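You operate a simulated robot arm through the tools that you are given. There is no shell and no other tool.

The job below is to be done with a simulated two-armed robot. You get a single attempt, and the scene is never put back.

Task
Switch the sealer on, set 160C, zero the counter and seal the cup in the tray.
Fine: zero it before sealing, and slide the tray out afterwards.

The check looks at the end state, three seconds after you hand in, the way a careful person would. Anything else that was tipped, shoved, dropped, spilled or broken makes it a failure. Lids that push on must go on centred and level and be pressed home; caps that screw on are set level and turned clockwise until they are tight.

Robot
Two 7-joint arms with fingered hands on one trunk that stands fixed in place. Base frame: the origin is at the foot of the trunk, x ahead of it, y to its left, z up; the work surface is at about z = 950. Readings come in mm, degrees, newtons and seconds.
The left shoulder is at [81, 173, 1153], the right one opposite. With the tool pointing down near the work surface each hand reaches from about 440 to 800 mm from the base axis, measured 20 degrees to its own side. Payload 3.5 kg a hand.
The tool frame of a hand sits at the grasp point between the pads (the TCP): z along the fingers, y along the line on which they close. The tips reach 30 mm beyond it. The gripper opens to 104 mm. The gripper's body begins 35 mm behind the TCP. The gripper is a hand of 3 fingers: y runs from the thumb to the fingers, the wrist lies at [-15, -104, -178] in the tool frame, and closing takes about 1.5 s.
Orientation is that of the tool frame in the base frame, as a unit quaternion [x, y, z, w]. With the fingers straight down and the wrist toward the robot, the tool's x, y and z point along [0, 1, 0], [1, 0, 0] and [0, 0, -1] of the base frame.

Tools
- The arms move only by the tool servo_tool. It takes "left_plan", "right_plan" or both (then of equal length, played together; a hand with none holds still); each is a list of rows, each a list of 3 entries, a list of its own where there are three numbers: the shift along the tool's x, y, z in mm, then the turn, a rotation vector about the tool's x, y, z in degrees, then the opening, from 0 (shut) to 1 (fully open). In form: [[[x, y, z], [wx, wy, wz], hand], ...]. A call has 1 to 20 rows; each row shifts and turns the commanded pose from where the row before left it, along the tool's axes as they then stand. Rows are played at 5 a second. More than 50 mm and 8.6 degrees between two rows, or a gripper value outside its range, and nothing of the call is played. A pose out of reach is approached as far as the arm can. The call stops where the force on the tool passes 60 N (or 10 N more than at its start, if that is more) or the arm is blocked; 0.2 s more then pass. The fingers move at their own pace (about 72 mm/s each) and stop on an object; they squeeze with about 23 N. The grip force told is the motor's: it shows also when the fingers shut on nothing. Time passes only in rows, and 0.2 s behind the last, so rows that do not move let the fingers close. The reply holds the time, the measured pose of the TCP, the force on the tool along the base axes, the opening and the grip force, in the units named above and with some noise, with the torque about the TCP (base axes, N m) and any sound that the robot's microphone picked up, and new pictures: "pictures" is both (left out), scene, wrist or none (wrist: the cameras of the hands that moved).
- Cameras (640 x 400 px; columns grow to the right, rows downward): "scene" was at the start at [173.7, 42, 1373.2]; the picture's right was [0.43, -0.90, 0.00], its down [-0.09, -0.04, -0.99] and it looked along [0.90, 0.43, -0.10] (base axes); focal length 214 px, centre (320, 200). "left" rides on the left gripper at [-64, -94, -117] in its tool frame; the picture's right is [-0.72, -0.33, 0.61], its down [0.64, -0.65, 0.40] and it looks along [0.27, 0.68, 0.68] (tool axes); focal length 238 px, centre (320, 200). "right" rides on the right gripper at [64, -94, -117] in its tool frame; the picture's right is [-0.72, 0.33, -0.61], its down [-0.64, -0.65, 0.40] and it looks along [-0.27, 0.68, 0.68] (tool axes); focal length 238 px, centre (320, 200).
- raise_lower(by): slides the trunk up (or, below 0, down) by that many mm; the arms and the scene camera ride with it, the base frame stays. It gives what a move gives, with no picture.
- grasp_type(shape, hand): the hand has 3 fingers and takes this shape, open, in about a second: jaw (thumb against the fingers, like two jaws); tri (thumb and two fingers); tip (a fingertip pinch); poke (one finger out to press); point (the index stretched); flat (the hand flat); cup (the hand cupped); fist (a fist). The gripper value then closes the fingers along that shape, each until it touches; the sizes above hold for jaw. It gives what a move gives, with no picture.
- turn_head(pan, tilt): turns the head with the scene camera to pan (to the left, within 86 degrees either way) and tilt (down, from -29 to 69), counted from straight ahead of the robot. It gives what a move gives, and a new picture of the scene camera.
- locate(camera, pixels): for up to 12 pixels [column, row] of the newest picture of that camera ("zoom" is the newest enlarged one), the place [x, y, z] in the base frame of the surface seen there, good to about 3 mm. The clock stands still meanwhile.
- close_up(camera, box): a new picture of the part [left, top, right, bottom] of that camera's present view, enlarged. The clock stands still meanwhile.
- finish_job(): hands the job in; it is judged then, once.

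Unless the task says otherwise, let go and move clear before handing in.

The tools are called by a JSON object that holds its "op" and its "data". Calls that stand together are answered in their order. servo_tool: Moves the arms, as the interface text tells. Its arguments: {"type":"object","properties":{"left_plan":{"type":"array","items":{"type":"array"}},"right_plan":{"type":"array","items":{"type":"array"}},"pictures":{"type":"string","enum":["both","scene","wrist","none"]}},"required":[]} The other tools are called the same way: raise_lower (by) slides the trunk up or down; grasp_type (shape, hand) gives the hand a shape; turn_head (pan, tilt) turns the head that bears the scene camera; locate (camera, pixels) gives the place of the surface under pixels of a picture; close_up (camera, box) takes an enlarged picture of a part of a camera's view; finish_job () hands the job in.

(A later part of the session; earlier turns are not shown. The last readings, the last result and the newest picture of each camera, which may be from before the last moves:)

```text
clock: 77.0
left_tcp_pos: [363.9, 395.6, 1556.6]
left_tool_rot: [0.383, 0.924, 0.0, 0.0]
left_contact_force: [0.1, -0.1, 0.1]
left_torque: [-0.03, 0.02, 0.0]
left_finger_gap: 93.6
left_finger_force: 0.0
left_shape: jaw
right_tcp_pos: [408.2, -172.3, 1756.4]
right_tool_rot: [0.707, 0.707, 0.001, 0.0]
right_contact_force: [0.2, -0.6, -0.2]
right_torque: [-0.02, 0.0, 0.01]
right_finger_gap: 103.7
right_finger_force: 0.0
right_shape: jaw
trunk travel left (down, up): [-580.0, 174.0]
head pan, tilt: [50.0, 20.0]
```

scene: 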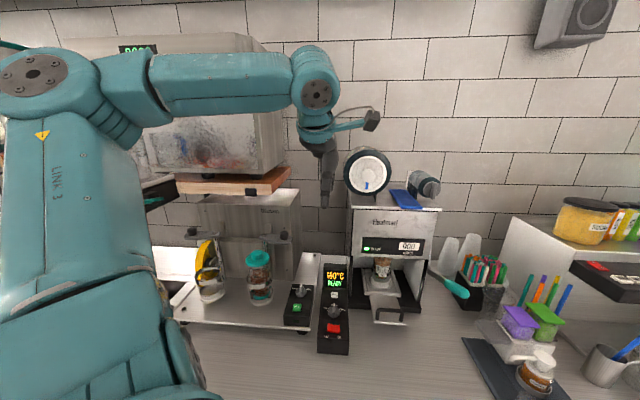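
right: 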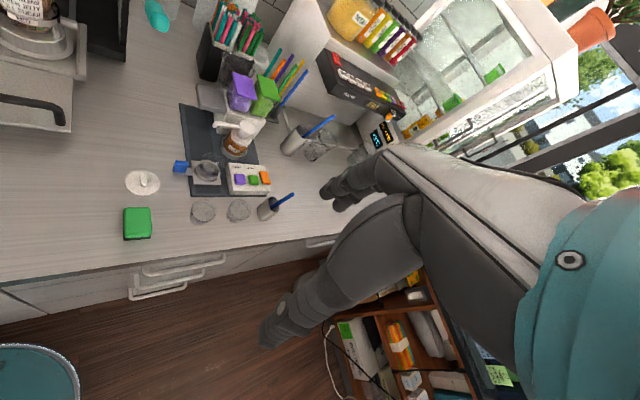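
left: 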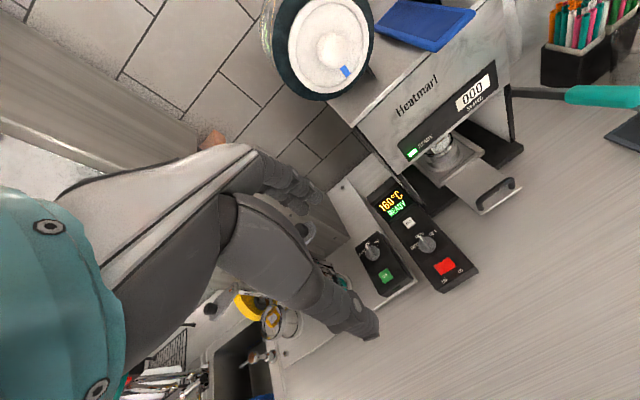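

The hand is back in its comfortable area. Straight-down reach to the lever is poor, so I'll use a pitched hand with fingers pointing forward and down, which keeps the wrist nearer the robot; first I'll lower the trunk 250 mm.

{"op": "raise_lower", "data": {"by": -250}}

{"op": "servo_tool", "data": {"left_plan": [[[-20, 20, 0], [0, 0, 7.5], 0.9], [[-20, 20, 0], [0, 0, 7.5], 0.9], [[-25, 25, 0], [0, 0, 7.5], 0.9], [[-25, 25, 0], [0, 0, 7.5], 0.9], [[-25, 25, 0], [0, 0, 7.5], 0.9], [[-25, 25, 0], [0, 0, 7.5], 0.9], [[0, 0, 0], [0, 0, 0], 0.9]]}}

```text
clock: 79.6
left_tcp_pos: [363.9, 395.9, 1307.3]
left_tool_rot: [0.384, 0.923, -0.001, 0.0]
left_contact_force: [0.3, 0.1, -0.8]
left_torque: [-0.01, 0.0, -0.02]
left_finger_gap: 93.3
left_finger_force: 0.1
left_shape: jaw
right_tcp_pos: [407.4, -171.5, 1506.5]
right_tool_rot: [0.707, 0.707, 0.0, 0.001]
right_contact_force: [-0.5, -0.2, 0.7]
right_torque: [-0.01, 0.02, -0.02]
right_finger_gap: 103.8
right_finger_force: 0.3
right_shape: jaw
trunk travel left (down, up): [-330.0, 424.0]
head pan, tilt: [50.0, 20.0]
```

```text
clock: 81.2
left_tcp_pos: [545.6, 327.7, 1307.2]
left_tool_rot: [0.708, 0.707, -0.001, 0.001]
left_contact_force: [0.0, 0.2, 0.0]
left_torque: [0.02, 0.02, 0.04]
left_finger_gap: 93.4
left_finger_force: 0.0
left_shape: jaw
right_tcp_pos: [407.5, -171.3, 1507.3]
right_tool_rot: [0.707, 0.708, 0.0, -0.001]
right_contact_force: [0.3, 0.0, 0.7]
right_torque: [0.02, -0.02, 0.0]
right_finger_gap: 103.4
right_finger_force: 0.0
right_shape: jaw
trunk travel left (down, up): [-330.0, 424.0]
head pan, tilt: [50.0, 20.0]
```

scene: 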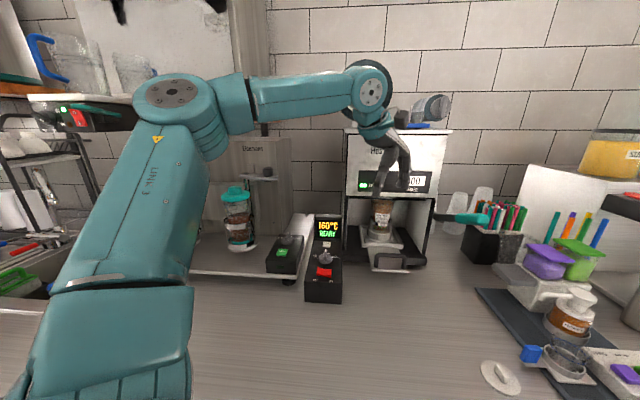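
left: 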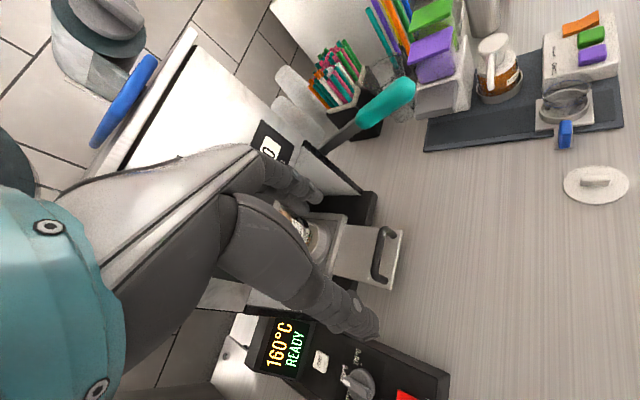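

The hand is at (546,328,1307), yaw 0. I'll pitch it 55 degrees so the fingers point forward and down.

{"op": "servo_tool", "data": {"left_plan": [[[0, 0, 0], [-7.9, 0, 0], 0.9], [[0, 0, 0], [-7.9, 0, 0], 0.9], [[0, 0, 0], [-7.9, 0, 0], 0.9], [[0, 0, 0], [-7.9, 0, 0], 0.9], [[0, 0, 0], [-7.9, 0, 0], 0.9], [[0, 0, 0], [-7.9, 0, 0], 0.9], [[0, 0, 0], [-7.6, 0, 0], 0.9], [[0, 0, 0], [0, 0, 0], 0.9]]}}

```text
clock: 83.0
left_tcp_pos: [545.3, 328.3, 1307.6]
left_tool_rot: [0.627, 0.628, 0.325, 0.327]
left_contact_force: [-0.1, 0.2, 0.2]
left_torque: [0.01, 0.01, -0.01]
left_finger_gap: 93.4
left_finger_force: 0.0
left_shape: jaw
right_tcp_pos: [408.0, -172.7, 1506.4]
right_tool_rot: [0.707, 0.707, 0.0, 0.0]
right_contact_force: [-0.7, -0.2, 0.3]
right_torque: [0.03, 0.01, 0.02]
right_finger_gap: 103.5
right_finger_force: 0.2
right_shape: jaw
trunk travel left (down, up): [-330.0, 424.0]
head pan, tilt: [50.0, 20.0]
```

scene: 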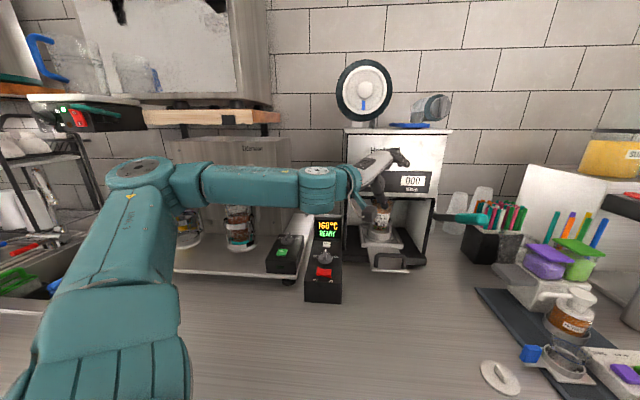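
left: 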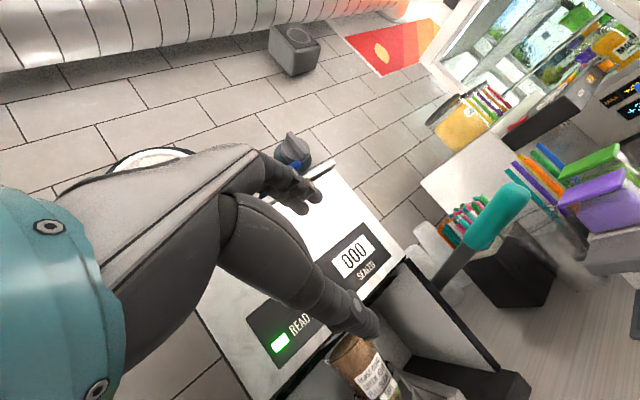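

Pitching works, and the teal grip shows at (497,217) in the left picture. I'll move to a pre-grasp point about 100 mm short of the grip along the fingers.

{"op": "servo_tool", "data": {"left_plan": [[[-35, 0, 10], [0, 0, 0], 0.9], [[-35, 0, 15], [0, 0, 0], 0.9], [[-35, 4, 20], [0, 0, 0], 0.9], [[-30, 4, 20], [0, 0, 0], 0.9], [[0, 0, 27], [0, 0, 0], 0.9], [[0, 0, 0], [0, 0, 0], 0.9]]}}

{"op": "close_up", "data": {"camera": "left", "box": [220, 120, 460, 320]}}

{"op": "turn_head", "data": {"pan": 15, "tilt": 20}}

{"op": "close_up", "data": {"camera": "scene", "box": [220, 100, 400, 260]}}

```text
clock: 84.4
left_tcp_pos: [623.4, 193.8, 1261.2]
left_tool_rot: [0.628, 0.627, 0.326, 0.327]
left_contact_force: [-0.5, -0.3, -0.8]
left_torque: [-0.04, 0.01, -0.01]
left_finger_gap: 93.1
left_finger_force: 0.0
left_shape: jaw
right_tcp_pos: [407.5, -170.6, 1508.3]
right_tool_rot: [0.707, 0.707, 0.0, 0.001]
right_contact_force: [0.2, -0.3, 0.8]
right_torque: [0.01, -0.02, 0.02]
right_finger_gap: 103.7
right_finger_force: 0.1
right_shape: jaw
trunk travel left (down, up): [-330.0, 424.0]
head pan, tilt: [50.0, 20.0]
```

scene: 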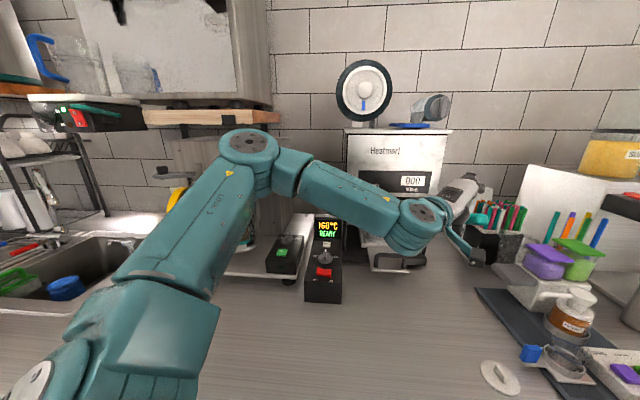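
left: 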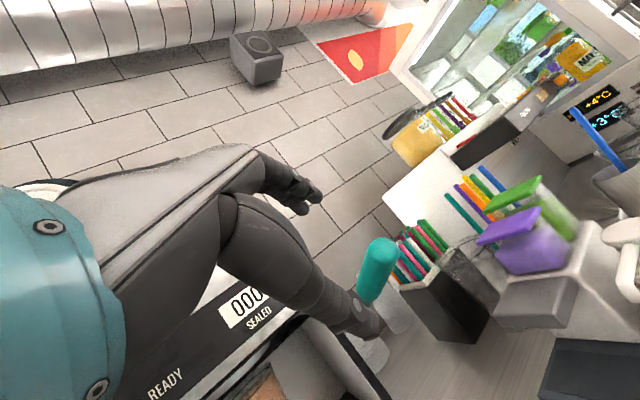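

```text
2.00 times, centred on (340, 220) of left
```

zoom: 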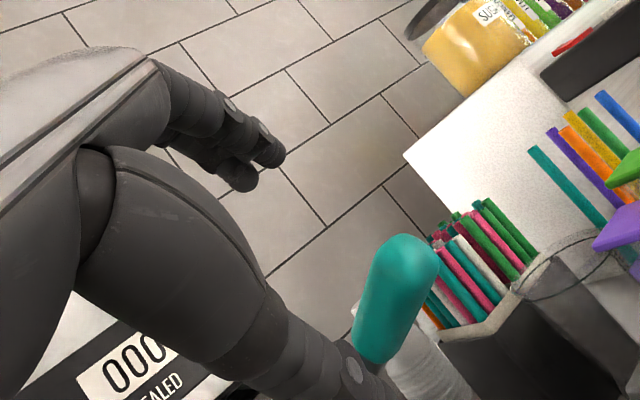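

```text
clock: 85.4
left_tcp_pos: [623.8, 194.6, 1260.8]
left_tool_rot: [0.627, 0.628, 0.325, 0.326]
left_contact_force: [0.3, -0.4, 0.2]
left_torque: [-0.01, 0.0, 0.0]
left_finger_gap: 93.6
left_finger_force: 0.0
left_shape: jaw
right_tcp_pos: [407.2, -171.8, 1505.9]
right_tool_rot: [0.707, 0.707, 0.0, 0.0]
right_contact_force: [-0.2, -0.3, 0.9]
right_torque: [-0.01, 0.01, 0.02]
right_finger_gap: 103.8
right_finger_force: 0.1
right_shape: jaw
trunk travel left (down, up): [-330.0, 424.0]
head pan, tilt: [15.0, 20.0]
```

scene: 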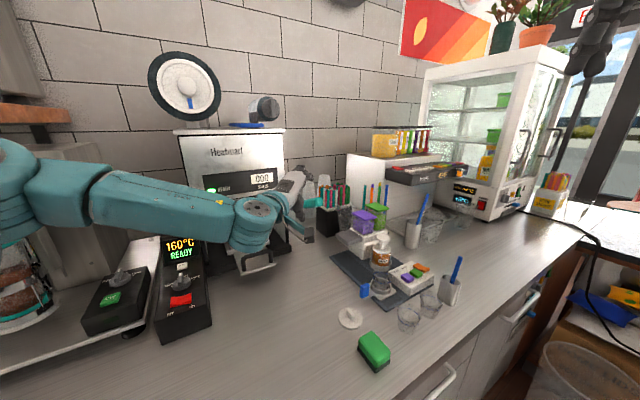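

```text
2.50 times, centred on (310, 180) of scene
```

zoom: 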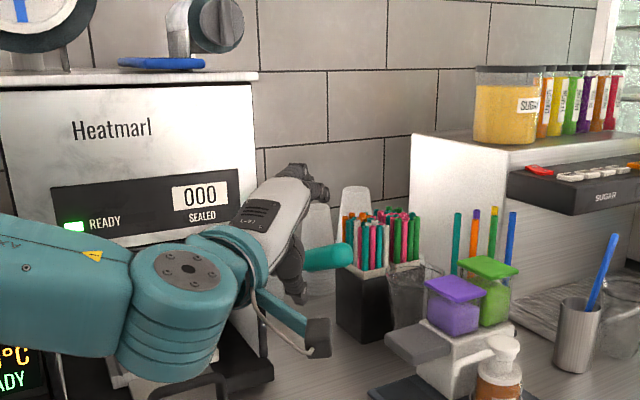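

The teal grip lies right on the fingers' approach line (predicted 377,269; seen at 378,265). I'll measure it once more from here.

{"op": "locate", "data": {"camera": "left", "pixels": [[380, 245], [375, 260], [370, 275], [366, 290], [390, 255], [362, 265], [385, 270], [362, 298]]}}

```text
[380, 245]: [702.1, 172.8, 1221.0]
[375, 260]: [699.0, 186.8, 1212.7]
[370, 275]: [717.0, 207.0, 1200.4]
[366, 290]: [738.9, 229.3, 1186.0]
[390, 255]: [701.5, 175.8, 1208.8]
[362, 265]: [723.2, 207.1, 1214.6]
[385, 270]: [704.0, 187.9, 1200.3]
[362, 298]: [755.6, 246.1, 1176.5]
```

The grip's centre near y=193 is about (711,193,1202). I'll advance 100 mm along the fingers so it sits between the pads.

{"op": "servo_tool", "data": {"left_plan": [[[0, 0, 25], [0, 0, 0], 0.9], [[0, 1, 25], [0, 0, 0], 0.9], [[0, 1, 20], [0, 0, 0], 0.9], [[0, 0, 15], [0, 0, 0], 0.9], [[0, 0, 10], [0, 0, 0], 0.9], [[0, 0, 0], [0, 0, 0], 0.9]]}}

{"op": "close_up", "data": {"camera": "left", "box": [220, 140, 460, 340]}}

{"op": "close_up", "data": {"camera": "scene", "box": [240, 120, 360, 260]}}

```text
clock: 86.8
left_tcp_pos: [703.8, 194.6, 1206.9]
left_tool_rot: [0.627, 0.628, 0.326, 0.326]
left_contact_force: [0.1, 0.3, 0.2]
left_torque: [-0.03, -0.02, 0.02]
left_finger_gap: 93.6
left_finger_force: 0.0
left_shape: jaw
right_tcp_pos: [408.0, -172.5, 1506.6]
right_tool_rot: [0.707, 0.708, 0.001, 0.0]
right_contact_force: [-0.3, 0.2, -1.0]
right_torque: [0.0, -0.02, -0.01]
right_finger_gap: 103.7
right_finger_force: 0.1
right_shape: jaw
trunk travel left (down, up): [-330.0, 424.0]
head pan, tilt: [15.0, 20.0]
```

scene: 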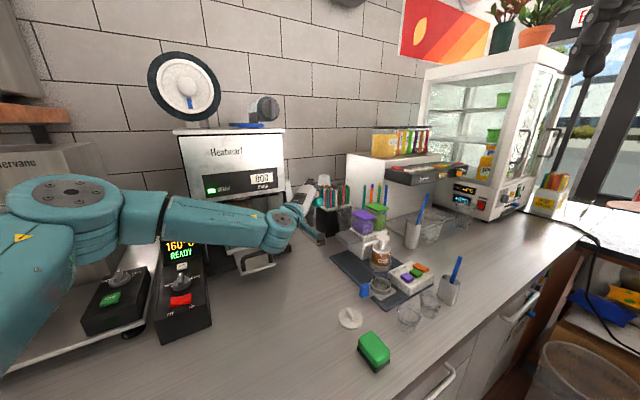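
left: 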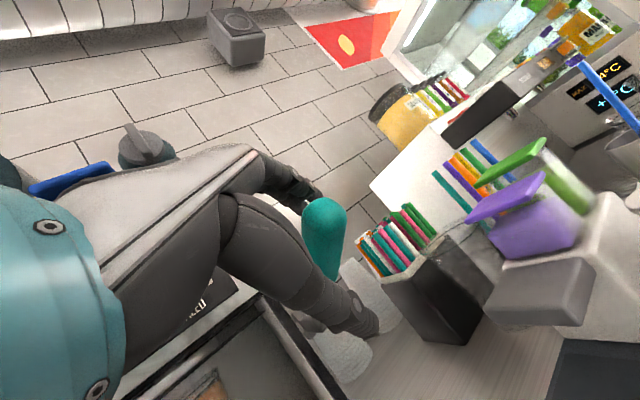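

```text
2.00 times, centred on (340, 240) of left
```

zoom: 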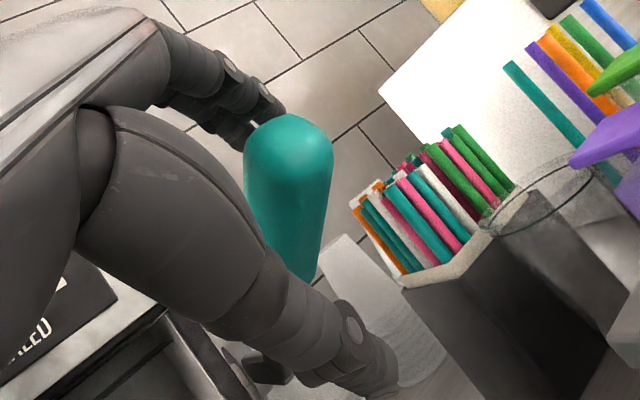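

```text
2.86 times, centred on (300, 190) of scene
```

zoom: 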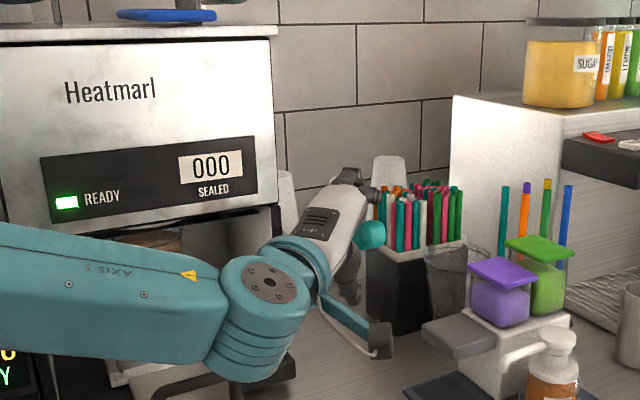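

The teal grip sits between the fingers and thumb with no contact. I'll close on it.

{"op": "servo_tool", "data": {"left_plan": [[[0, 0, 0], [0, 0, 0], 0.6], [[0, 0, 0], [0, 0, 0], 0.3], [[0, 0, 0], [0, 0, 0], 0.1], [[0, 0, 0], [0, 0, 0], 0.1], [[0, 0, 0], [0, 0, 0], 0.1], [[0, 0, 0], [0, 0, 0], 0.1]]}}

{"op": "close_up", "data": {"camera": "left", "box": [220, 140, 460, 340]}}

```text
clock: 88.2
left_tcp_pos: [705.1, 194.3, 1207.1]
left_tool_rot: [0.628, 0.628, 0.325, 0.327]
left_contact_force: [3.9, -0.5, 2.3]
left_torque: [-0.08, -0.37, 0.07]
left_finger_gap: 25.9
left_finger_force: 22.9
left_shape: jaw
right_tcp_pos: [408.2, -171.6, 1506.4]
right_tool_rot: [0.707, 0.707, -0.001, -0.001]
right_contact_force: [0.3, 0.4, -0.6]
right_torque: [-0.03, 0.03, 0.04]
right_finger_gap: 103.6
right_finger_force: 0.1
right_shape: jaw
trunk travel left (down, up): [-330.0, 424.0]
head pan, tilt: [15.0, 20.0]
```

scene: 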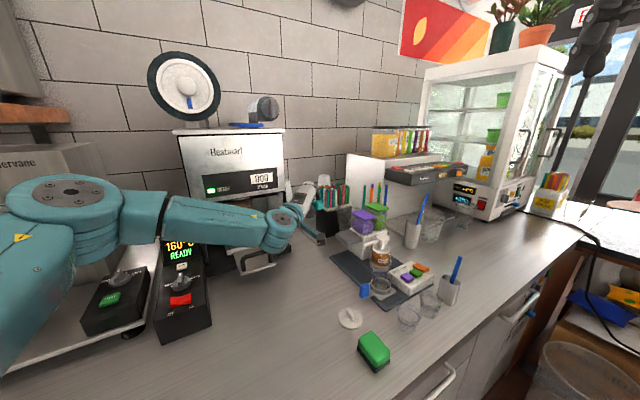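
left: 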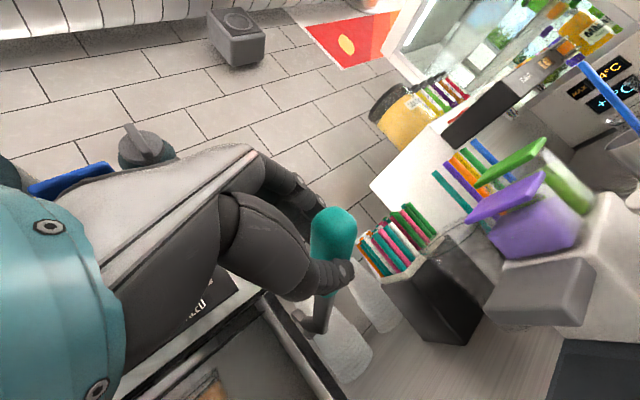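

```text
2.00 times, centred on (340, 240) of left
```

zoom: 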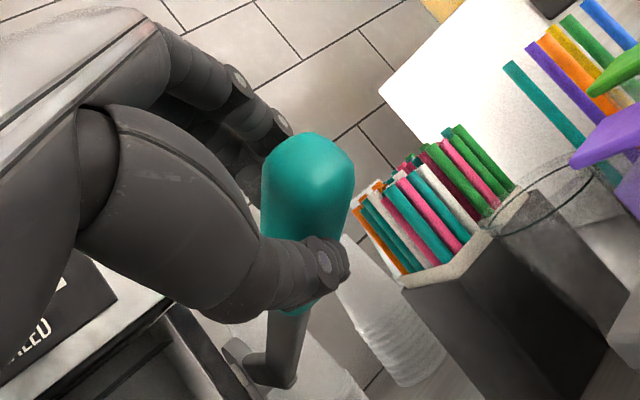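

The grip is held (gap 26 mm). I'll swing it down along its arc in 5-degree steps, turning the hand with it, and check forces after 10 degrees.

{"op": "servo_tool", "data": {"left_plan": [[[-1.8, -7.9, 3.3], [-1.77, 1.02, 1.45], 0.1], [[-1.8, -7.9, 3.3], [-1.77, 1.02, 1.45], 0.1], [[-1.8, -7.9, 3.3], [-1.77, 1.02, 1.45], 0.1], [[-1.8, -7.9, 3.3], [-1.77, 1.02, 1.45], 0.1], [[0, 0, 0], [0, 0, 0], 0.1]]}}

```text
clock: 89.4
left_tcp_pos: [698.0, 191.0, 1175.1]
left_tool_rot: [0.627, 0.584, 0.401, 0.324]
left_contact_force: [19.3, -6.5, 1.3]
left_torque: [-0.1, -0.36, -0.15]
left_finger_gap: 25.0
left_finger_force: 22.5
left_shape: jaw
left hand out of reach, approached as far as the arm can: row 4
right_tcp_pos: [410.0, -173.2, 1505.2]
right_tool_rot: [0.707, 0.707, 0.0, -0.001]
right_contact_force: [0.3, -0.5, -0.5]
right_torque: [-0.04, -0.06, 0.02]
right_finger_gap: 103.7
right_finger_force: 0.0
right_shape: jaw
trunk travel left (down, up): [-330.0, 424.0]
head pan, tilt: [15.0, 20.0]
```

scene: 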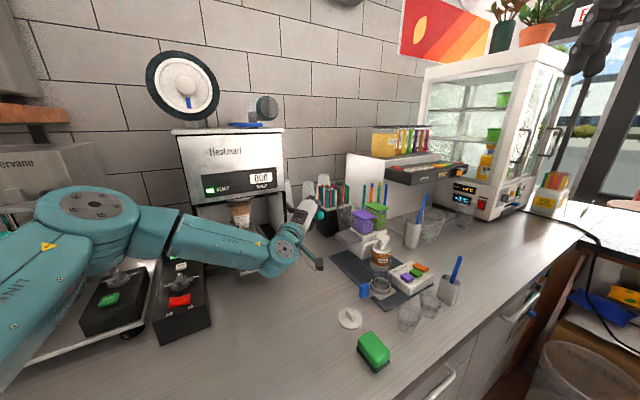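
left: 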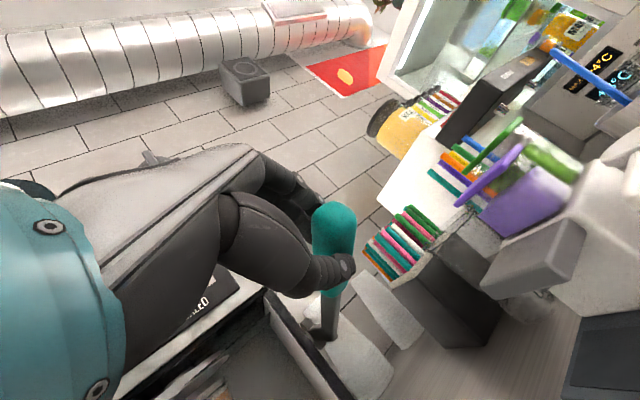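

The lever follows, but a row was flagged out of reach and there is about 18 N sideways. From here I'll only translate down the arc, with a small sideways correction, and let the grip turn in the pads.

{"op": "servo_tool", "data": {"left_plan": [[[-2, -7.6, 4], [0, 0, 0], 0.1], [[-2, -7.6, 4], [0, 0, 0], 0.1], [[-2.1, -7.6, 4], [0, 0, 0], 0.1], [[-2.1, -7.5, 4], [0, 0, 0], 0.1], [[0, 0, 0], [0, 0, 0], 0.1]]}}

{"op": "close_up", "data": {"camera": "scene", "box": [170, 120, 360, 280]}}

```text
clock: 90.6
left_tcp_pos: [683.3, 201.6, 1150.4]
left_tool_rot: [0.625, 0.587, 0.402, 0.323]
left_contact_force: [-3.3, 4.7, 3.6]
left_torque: [-0.02, -0.09, 0.09]
left_finger_gap: 19.9
left_finger_force: 22.8
left_shape: jaw
left hand out of reach, approached as far as the arm can: row 1, 2, 3, 4
right_tcp_pos: [407.2, -171.3, 1507.0]
right_tool_rot: [0.707, 0.707, 0.0, 0.0]
right_contact_force: [-0.1, -0.5, -0.4]
right_torque: [0.03, 0.03, 0.02]
right_finger_gap: 103.8
right_finger_force: 0.0
right_shape: jaw
trunk travel left (down, up): [-330.0, 424.0]
head pan, tilt: [15.0, 20.0]
```

scene: 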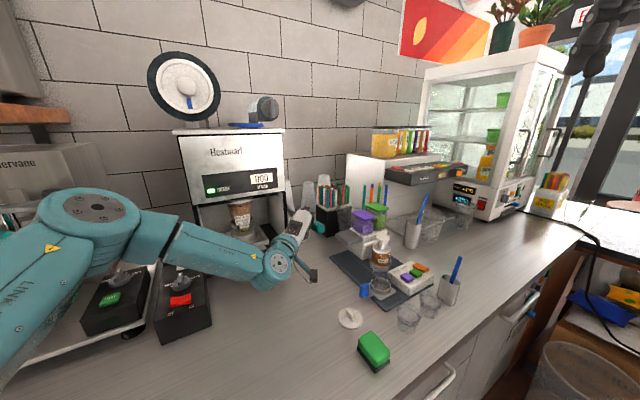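
left: 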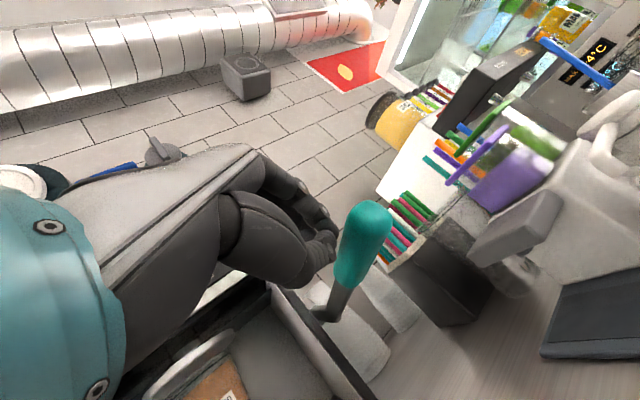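

```text
2.50 times, centred on (265, 200) of scene
```

zoom: 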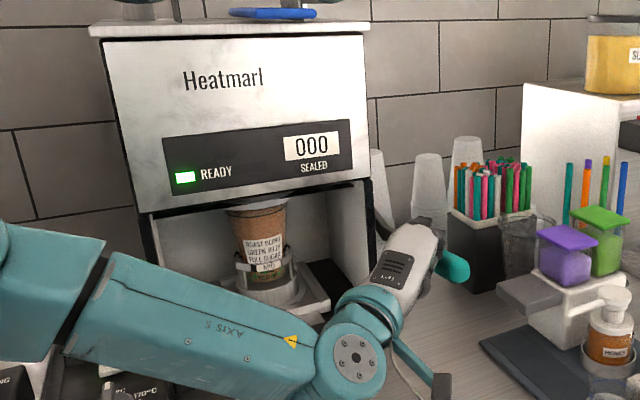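

The arm hit its limit and the hand slipped off sideways (v 340), with the counter still 000. I'll open, withdraw along the fingers, and look at where the lever stands.

{"op": "servo_tool", "data": {"left_plan": [[[0, 0, 0], [0, 0, 0], 0.5], [[0, 0, 0], [0, 0, 0], 0.9], [[0, 0, -20], [0, 0, 0], 0.9], [[0, 0, -30], [0, 0, 0], 0.9], [[0, 0, -30], [0, 0, 0], 0.9], [[0, 0, -20], [0, 0, 0], 0.9]]}}

{"op": "close_up", "data": {"camera": "scene", "box": [170, 120, 360, 280]}}

```text
clock: 92.0
left_tcp_pos: [595.0, 194.4, 1197.3]
left_tool_rot: [0.625, 0.585, 0.402, 0.325]
left_contact_force: [-0.4, -0.4, 0.0]
left_torque: [0.0, -0.02, 0.0]
left_finger_gap: 93.4
left_finger_force: 0.1
left_shape: jaw
right_tcp_pos: [407.8, -171.2, 1507.7]
right_tool_rot: [0.707, 0.707, 0.001, 0.0]
right_contact_force: [0.0, 0.1, -0.3]
right_torque: [0.0, -0.02, 0.0]
right_finger_gap: 103.5
right_finger_force: 0.1
right_shape: jaw
trunk travel left (down, up): [-330.0, 424.0]
head pan, tilt: [15.0, 20.0]
```

scene: 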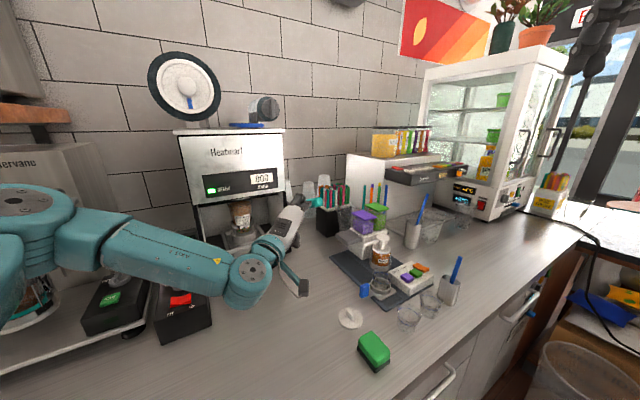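
left: 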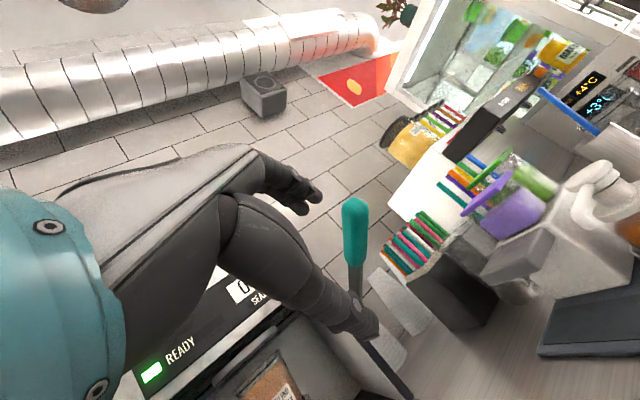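

```text
2.50 times, centred on (265, 200) of scene
```

zoom: 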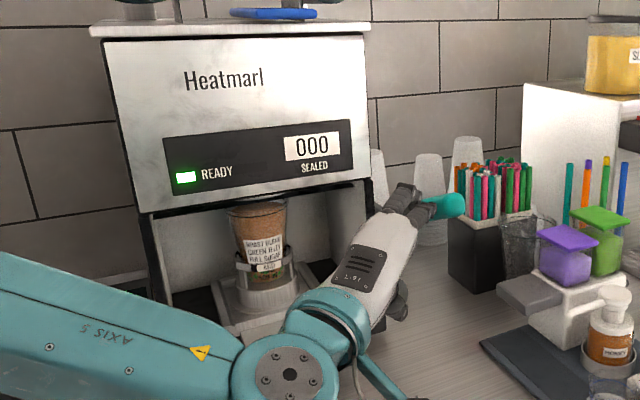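

The hand is free and the lever looks to have sprung back up. I'll measure it.

{"op": "locate", "data": {"camera": "left", "pixels": [[355, 204], [355, 220], [356, 240], [356, 258], [356, 280]]}}

{"op": "locate", "data": {"camera": "zoom", "pixels": [[455, 205], [435, 210], [300, 320], [245, 210]]}}

```text
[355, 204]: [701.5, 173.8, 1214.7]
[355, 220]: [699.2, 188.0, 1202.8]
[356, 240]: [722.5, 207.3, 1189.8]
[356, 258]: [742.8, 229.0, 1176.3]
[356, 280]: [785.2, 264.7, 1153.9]
```

```text
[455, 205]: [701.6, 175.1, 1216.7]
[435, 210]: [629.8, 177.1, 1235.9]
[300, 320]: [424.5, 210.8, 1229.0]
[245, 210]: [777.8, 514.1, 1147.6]
```

The lever has sprung back to its start, so it only needs pressing down and letting go. The arm lacks downward travel but the trunk does not, so I'll loop the hand loosely over the grip and lower the trunk to pull it down; first I'll reset the hand and trunk height.

{"op": "raise_lower", "data": {"by": -60}}

{"op": "servo_tool", "data": {"left_plan": [[[0, 0, 0], [3.53, -2.03, -2.9], 0.9], [[0, 0, 0], [3.53, -2.03, -2.9], 0.9], [[0, 40, -20], [0, 0, 0], 0.9], [[0, 40, -20], [0, 0, 0], 0.9], [[0, 39, -19], [0, 0, 0], 0.9], [[0, 0, 0], [0, 0, 0], 0.9]]}}

```text
clock: 93.0
left_tcp_pos: [593.3, 194.3, 1140.2]
left_tool_rot: [0.624, 0.585, 0.403, 0.326]
left_contact_force: [0.0, -0.2, 0.7]
left_torque: [0.0, 0.01, -0.01]
left_finger_gap: 93.4
left_finger_force: 0.1
left_shape: jaw
right_tcp_pos: [407.7, -172.6, 1446.8]
right_tool_rot: [0.707, 0.708, 0.001, 0.0]
right_contact_force: [0.0, 0.2, 0.2]
right_torque: [-0.03, -0.06, -0.01]
right_finger_gap: 103.9
right_finger_force: 0.1
right_shape: jaw
trunk travel left (down, up): [-270.0, 484.0]
head pan, tilt: [15.0, 20.0]
```

```text
clock: 94.4
left_tcp_pos: [615.0, 195.7, 1268.8]
left_tool_rot: [0.627, 0.628, 0.326, 0.325]
left_contact_force: [0.0, -0.3, 0.4]
left_torque: [0.01, 0.02, 0.02]
left_finger_gap: 93.5
left_finger_force: 0.0
left_shape: jaw
right_tcp_pos: [407.3, -171.9, 1446.0]
right_tool_rot: [0.707, 0.707, 0.001, 0.0]
right_contact_force: [0.0, 0.0, 0.2]
right_torque: [0.0, 0.0, 0.0]
right_finger_gap: 103.8
right_finger_force: 0.2
right_shape: jaw
trunk travel left (down, up): [-270.0, 484.0]
head pan, tilt: [15.0, 20.0]
```

scene: 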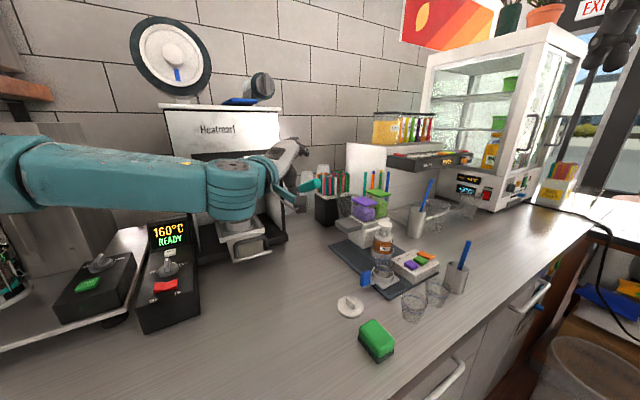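
left: 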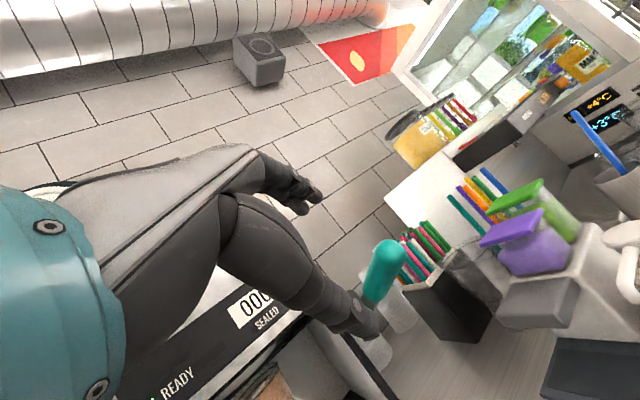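

Lined up again with the grip ahead. I'll advance 110 mm and then close to a loose loop (about 45 mm).

{"op": "servo_tool", "data": {"left_plan": [[[0, 0, 25], [0, 0, 0], 0.9], [[0, 0, 25], [0, 0, 0], 0.9], [[0, 1, 25], [0, 0, 0], 0.9], [[0, 0, 20], [0, 0, 0], 0.9], [[0, 0, 15], [0, 0, 0], 0.9], [[0, 0, 0], [0, 0, 0], 0.6], [[0, 0, 0], [0, 0, 0], 0.42], [[0, 0, 0], [0, 0, 0], 0.42], [[0, 0, 0], [0, 0, 0], 0.42], [[0, 0, 0], [0, 0, 0], 0.42]]}}

{"op": "close_up", "data": {"camera": "left", "box": [220, 140, 460, 340]}}

```text
clock: 96.6
left_tcp_pos: [705.7, 195.1, 1206.5]
left_tool_rot: [0.627, 0.628, 0.327, 0.326]
left_contact_force: [2.0, -1.0, 1.1]
left_torque: [0.01, -0.02, -0.02]
left_finger_gap: 45.2
left_finger_force: 0.2
left_shape: jaw
right_tcp_pos: [408.5, -172.4, 1446.6]
right_tool_rot: [0.707, 0.707, -0.001, 0.0]
right_contact_force: [0.9, 0.1, 0.3]
right_torque: [-0.01, -0.03, 0.02]
right_finger_gap: 103.7
right_finger_force: 0.0
right_shape: jaw
trunk travel left (down, up): [-270.0, 484.0]
head pan, tilt: [15.0, 20.0]
```

scene: 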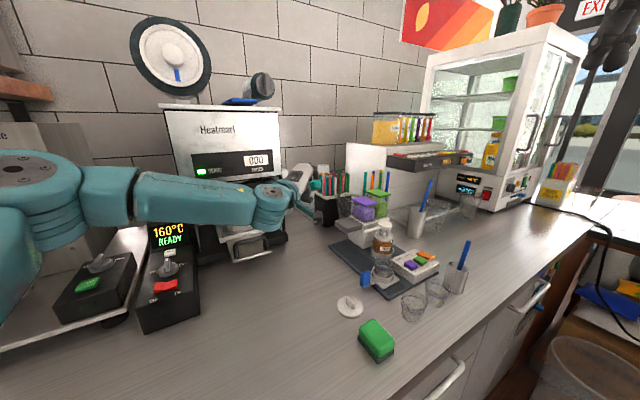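
left: 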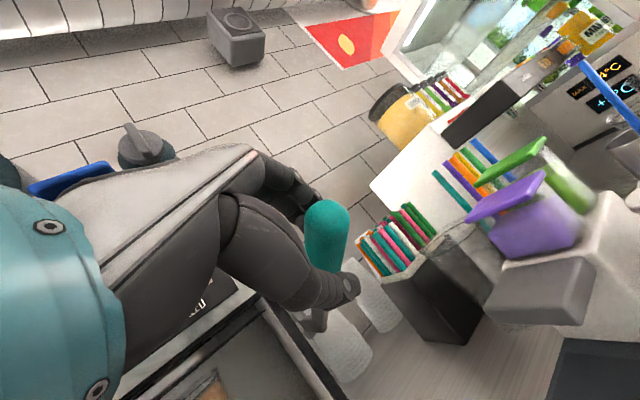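

```text
2.00 times, centred on (340, 240) of left
```

zoom: 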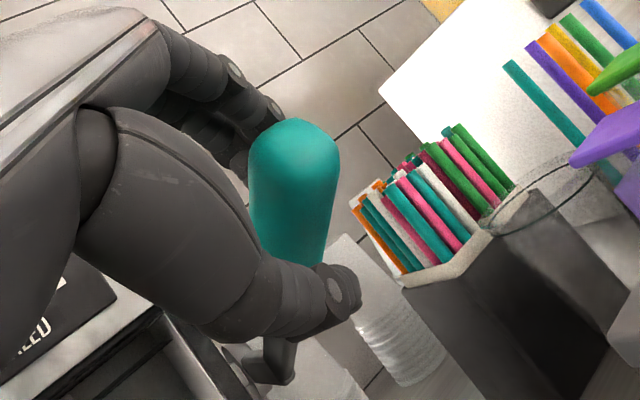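

The loop surrounds the grip with no force. I'll lower the trunk 40 mm and read the force.

{"op": "raise_lower", "data": {"by": -40}}

{"op": "close_up", "data": {"camera": "left", "box": [220, 140, 460, 340]}}

```text
clock: 97.5
left_tcp_pos: [705.6, 194.2, 1166.8]
left_tool_rot: [0.628, 0.627, 0.326, 0.327]
left_contact_force: [4.5, -2.3, 3.3]
left_torque: [0.02, -0.05, -0.09]
left_finger_gap: 46.5
left_finger_force: 0.0
left_shape: jaw
right_tcp_pos: [408.0, -171.1, 1405.7]
right_tool_rot: [0.707, 0.707, 0.0, 0.001]
right_contact_force: [0.7, 0.2, 0.2]
right_torque: [-0.03, -0.02, -0.01]
right_finger_gap: 103.6
right_finger_force: 0.0
right_shape: jaw
trunk travel left (down, up): [-230.0, 524.0]
head pan, tilt: [15.0, 20.0]
```

```text
2.00 times, centred on (340, 240) of left
```

zoom: 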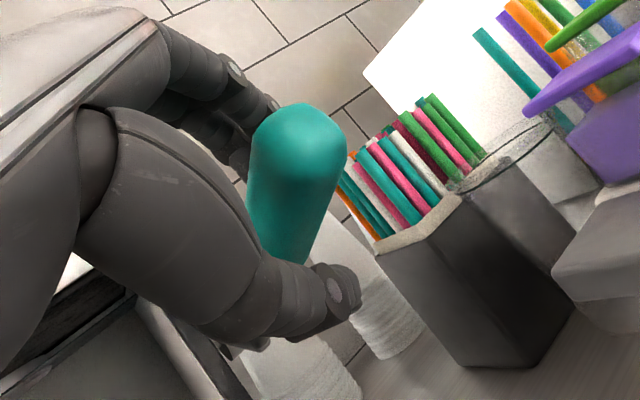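

The lever follows with only about 6 N. I'll keep lowering.

{"op": "raise_lower", "data": {"by": -40}}

{"op": "close_up", "data": {"camera": "left", "box": [220, 140, 460, 340]}}

{"op": "close_up", "data": {"camera": "scene", "box": [140, 80, 360, 280]}}

```text
clock: 98.3
left_tcp_pos: [705.2, 194.0, 1127.9]
left_tool_rot: [0.626, 0.627, 0.328, 0.327]
left_contact_force: [4.2, -2.8, 3.6]
left_torque: [0.05, -0.1, -0.12]
left_finger_gap: 47.1
left_finger_force: 0.1
left_shape: jaw
right_tcp_pos: [406.8, -173.2, 1366.6]
right_tool_rot: [0.707, 0.708, 0.002, 0.0]
right_contact_force: [-0.3, 0.3, 0.6]
right_torque: [0.01, -0.01, 0.03]
right_finger_gap: 103.9
right_finger_force: 0.1
right_shape: jaw
trunk travel left (down, up): [-190.0, 564.0]
head pan, tilt: [15.0, 20.0]
```

```text
2.00 times, centred on (340, 240) of left
```

zoom: 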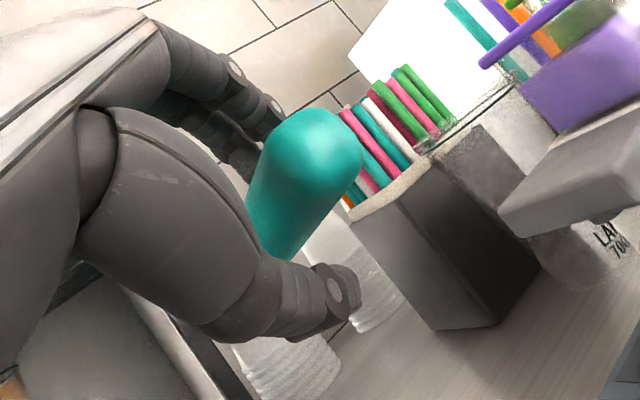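

```text
2.00 times, centred on (250, 180) of scene
```

zoom: 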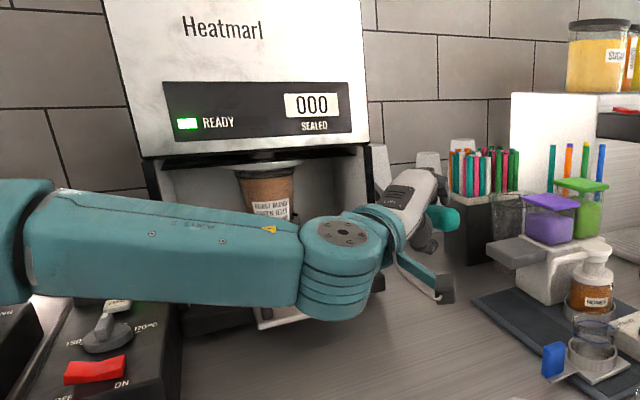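

The heater plate is coming down above the cup (around 265,165 in the enlargement). I'll keep lowering in smaller steps.

{"op": "raise_lower", "data": {"by": -30}}

{"op": "close_up", "data": {"camera": "scene", "box": [140, 80, 360, 280]}}

{"op": "close_up", "data": {"camera": "left", "box": [220, 140, 460, 340]}}

```text
clock: 99.0
left_tcp_pos: [704.1, 195.1, 1097.5]
left_tool_rot: [0.628, 0.627, 0.326, 0.327]
left_contact_force: [3.6, -2.5, 5.6]
left_torque: [0.02, -0.18, -0.09]
left_finger_gap: 47.3
left_finger_force: 0.1
left_shape: jaw
right_tcp_pos: [407.7, -172.0, 1336.0]
right_tool_rot: [0.707, 0.707, 0.0, 0.001]
right_contact_force: [0.4, 0.5, 0.2]
right_torque: [0.01, -0.01, 0.0]
right_finger_gap: 103.8
right_finger_force: 0.1
right_shape: jaw
trunk travel left (down, up): [-160.0, 594.0]
head pan, tilt: [15.0, 20.0]
```

```text
2.00 times, centred on (250, 180) of scene
```

zoom: 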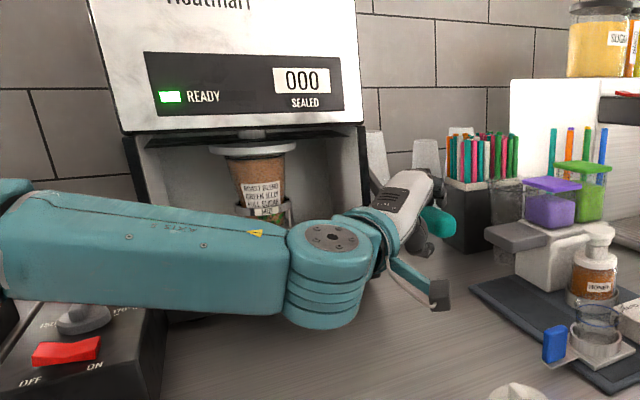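

```text
2.00 times, centred on (340, 240) of left
```

zoom: 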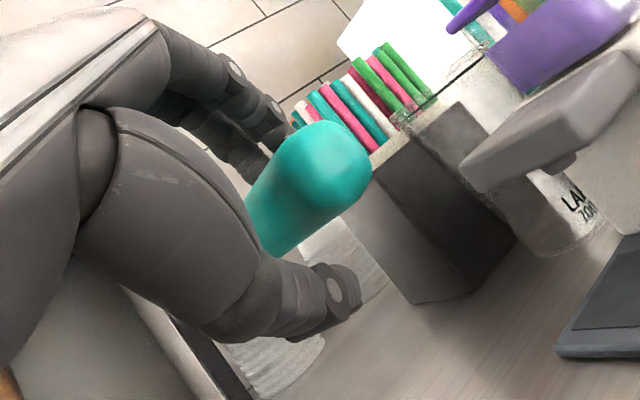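

The plate has come down onto the cup's rim (255,150) and appears centred. I'll press on in 15 mm steps until the force rises.

{"op": "raise_lower", "data": {"by": -15}}

{"op": "close_up", "data": {"camera": "scene", "box": [140, 80, 360, 280]}}

```text
clock: 99.7
left_tcp_pos: [705.4, 194.4, 1082.7]
left_tool_rot: [0.626, 0.628, 0.327, 0.326]
left_contact_force: [4.3, -0.9, 6.7]
left_torque: [0.1, -0.24, -0.05]
left_finger_gap: 48.3
left_finger_force: 0.0
left_shape: jaw
right_tcp_pos: [407.8, -172.2, 1321.7]
right_tool_rot: [0.707, 0.707, 0.002, 0.0]
right_contact_force: [-0.3, -0.2, 0.5]
right_torque: [-0.02, -0.03, 0.02]
right_finger_gap: 103.5
right_finger_force: 0.1
right_shape: jaw
trunk travel left (down, up): [-145.0, 609.0]
head pan, tilt: [15.0, 20.0]
```

```text
2.00 times, centred on (250, 180) of scene
```

zoom: 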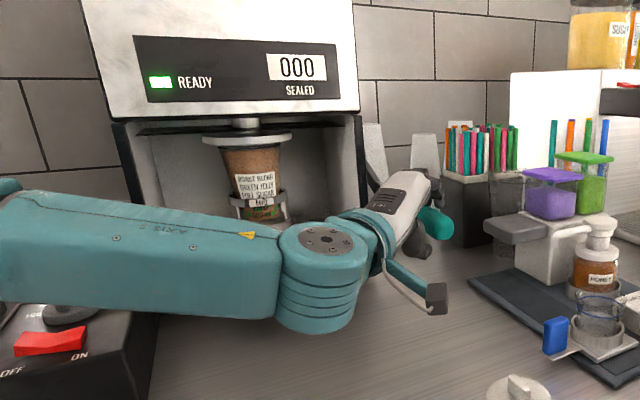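

The force is 8 N with the plate on the rim and the counter at 000. I'll go another 15 mm.

{"op": "raise_lower", "data": {"by": -15}}

{"op": "close_up", "data": {"camera": "scene", "box": [140, 60, 360, 260]}}

{"op": "close_up", "data": {"camera": "left", "box": [220, 140, 460, 340]}}

```text
clock: 100.3
left_tcp_pos: [704.6, 195.5, 1069.7]
left_tool_rot: [0.627, 0.627, 0.327, 0.327]
left_contact_force: [3.3, 0.7, 8.6]
left_torque: [0.08, -0.34, 0.02]
left_finger_gap: 49.6
left_finger_force: 0.1
left_shape: jaw
right_tcp_pos: [415.9, -171.6, 1300.7]
right_tool_rot: [0.706, 0.708, -0.001, -0.005]
right_contact_force: [0.4, 0.6, 0.1]
right_torque: [0.02, -0.04, 0.01]
right_finger_gap: 103.4
right_finger_force: 0.1
right_shape: jaw
trunk travel left (down, up): [-130.0, 624.0]
head pan, tilt: [15.0, 20.0]
```

```text
2.00 times, centred on (250, 160) of scene
```

zoom: 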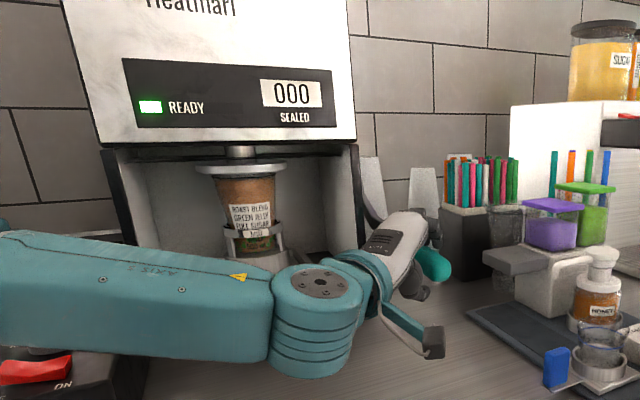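

```text
2.00 times, centred on (340, 240) of left
```

zoom: 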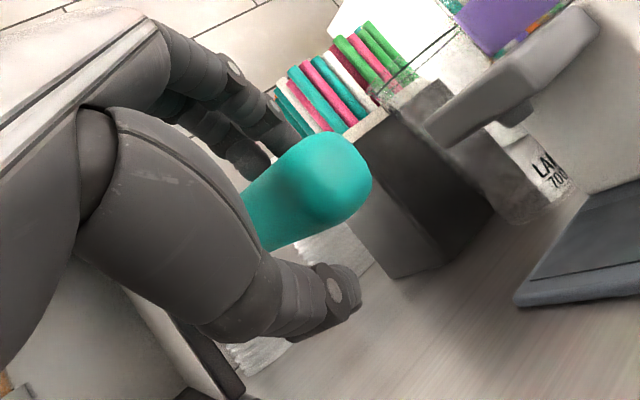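

The right hand's pose shifted oddly (x 416, z 1301) on the last step, so I'll check whether the right arm is touching something before going further.

{"op": "turn_head", "data": {"pan": -40, "tilt": 40}}

```text
clock: 101.5
left_tcp_pos: [705.0, 194.5, 1067.3]
left_tool_rot: [0.627, 0.627, 0.326, 0.327]
left_contact_force: [2.3, 1.3, 9.4]
left_torque: [0.07, -0.38, 0.1]
left_finger_gap: 49.8
left_finger_force: 0.1
left_shape: jaw
right_tcp_pos: [417.2, -172.3, 1301.2]
right_tool_rot: [0.706, 0.708, -0.001, -0.006]
right_contact_force: [0.8, -0.1, 0.5]
right_torque: [0.0, -0.02, 0.01]
right_finger_gap: 103.4
right_finger_force: 0.1
right_shape: jaw
trunk travel left (down, up): [-130.0, 624.0]
head pan, tilt: [-40.0, 40.0]
```

scene: 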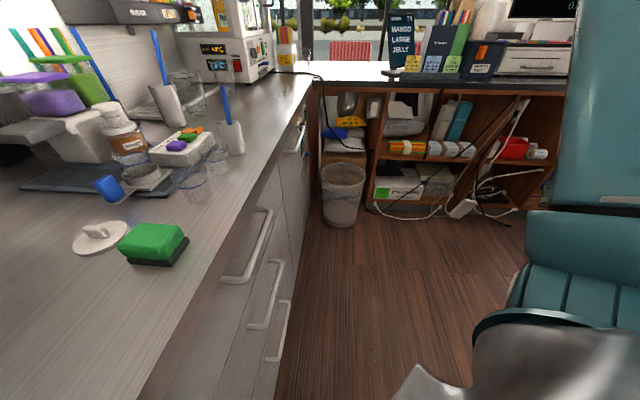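

I'll look further right to find the right arm's elbow.

{"op": "turn_head", "data": {"pan": -80, "tilt": 10}}

```text
clock: 102.6
left_tcp_pos: [705.1, 194.2, 1067.0]
left_tool_rot: [0.627, 0.627, 0.326, 0.327]
left_contact_force: [2.0, 1.1, 10.3]
left_torque: [0.1, -0.39, 0.11]
left_finger_gap: 49.6
left_finger_force: 0.0
left_shape: jaw
right_tcp_pos: [416.5, -171.6, 1301.1]
right_tool_rot: [0.706, 0.708, -0.001, -0.004]
right_contact_force: [0.1, -0.2, -0.7]
right_torque: [0.01, -0.01, 0.01]
right_finger_gap: 103.8
right_finger_force: 0.1
right_shape: jaw
trunk travel left (down, up): [-130.0, 624.0]
head pan, tilt: [-80.0, 10.0]
```

scene: 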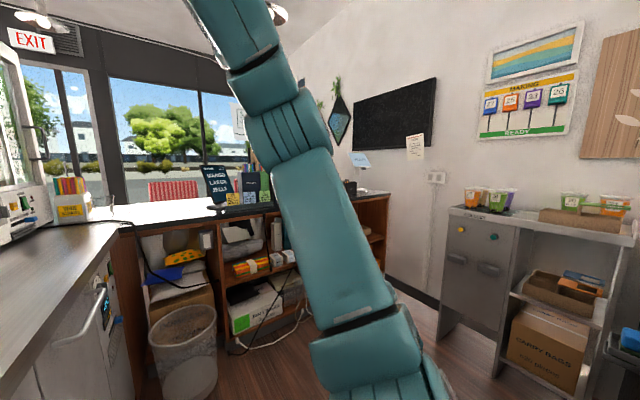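

The right arm seems to be in free air. I'll check the right wrist camera and the view of its upper part too.

{"op": "close_up", "data": {"camera": "right", "box": [0, 0, 640, 400]}}

{"op": "turn_head", "data": {"pan": -70, "tilt": -29}}

```text
1.00 times, centred on (320, 200) of right (not enlarged: the box is as wide or as high as the picture)
```

zoom: 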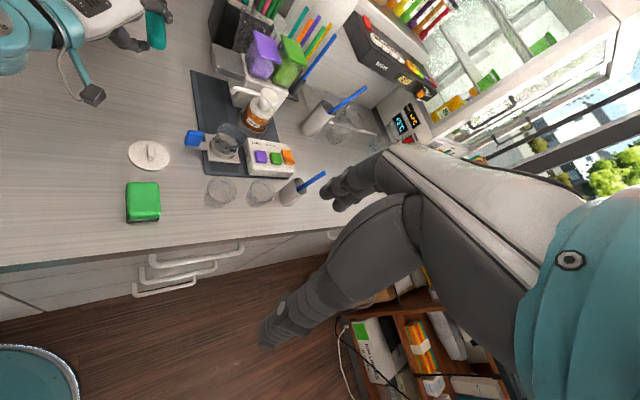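

```text
clock: 103.7
left_tcp_pos: [704.5, 194.1, 1068.0]
left_tool_rot: [0.627, 0.627, 0.327, 0.327]
left_contact_force: [1.8, 0.9, 10.2]
left_torque: [0.09, -0.44, 0.08]
left_finger_gap: 49.8
left_finger_force: 0.0
left_shape: jaw
right_tcp_pos: [417.3, -170.5, 1300.7]
right_tool_rot: [0.705, 0.709, -0.001, -0.006]
right_contact_force: [0.0, -0.4, 0.0]
right_torque: [0.0, -0.02, 0.0]
right_finger_gap: 103.3
right_finger_force: 0.2
right_shape: jaw
trunk travel left (down, up): [-130.0, 624.0]
head pan, tilt: [-70.0, -28.6]
```

scene: 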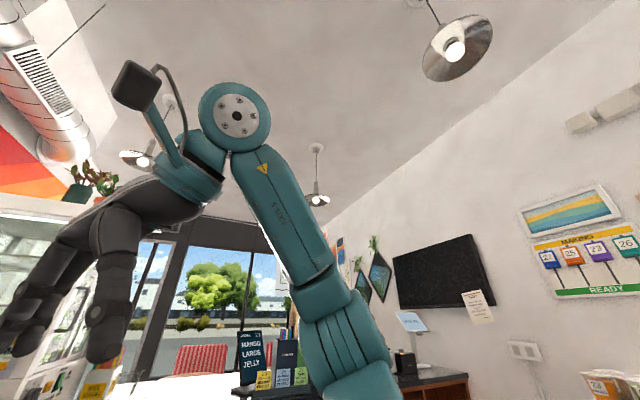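

The right arm is in free air, so the trunk itself is being tilted slightly, perhaps by the left arm resting on something. I'll look at the left arm's surroundings.

{"op": "turn_head", "data": {"pan": 50, "tilt": 45}}

{"op": "close_up", "data": {"camera": "scene", "box": [160, 100, 480, 300]}}

```text
clock: 105.7
left_tcp_pos: [703.9, 195.6, 1067.4]
left_tool_rot: [0.627, 0.627, 0.326, 0.327]
left_contact_force: [1.8, 1.1, 10.0]
left_torque: [0.12, -0.41, 0.08]
left_finger_gap: 49.9
left_finger_force: 0.0
left_shape: jaw
right_tcp_pos: [416.7, -172.1, 1299.7]
right_tool_rot: [0.706, 0.708, -0.002, -0.005]
right_contact_force: [0.2, 0.0, -0.4]
right_torque: [0.02, -0.03, -0.02]
right_finger_gap: 103.5
right_finger_force: 0.0
right_shape: jaw
trunk travel left (down, up): [-130.0, 624.0]
head pan, tilt: [50.0, 45.0]
```

scene: 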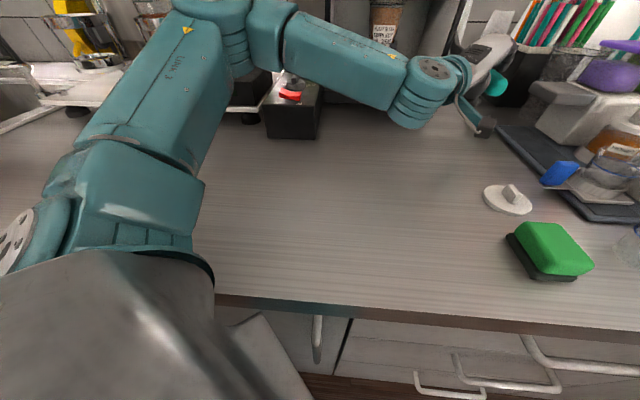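

```text
2.00 times, centred on (320, 200) of scene
```

zoom: 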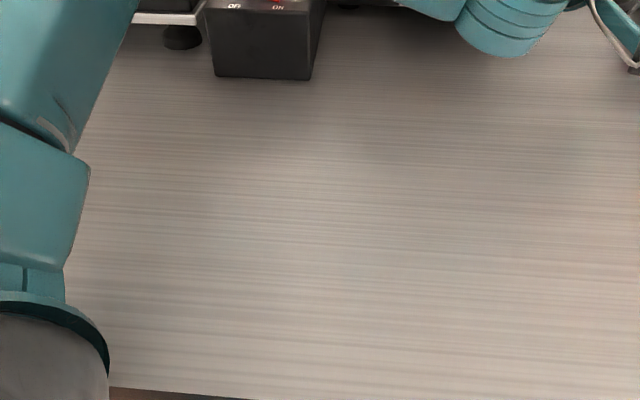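

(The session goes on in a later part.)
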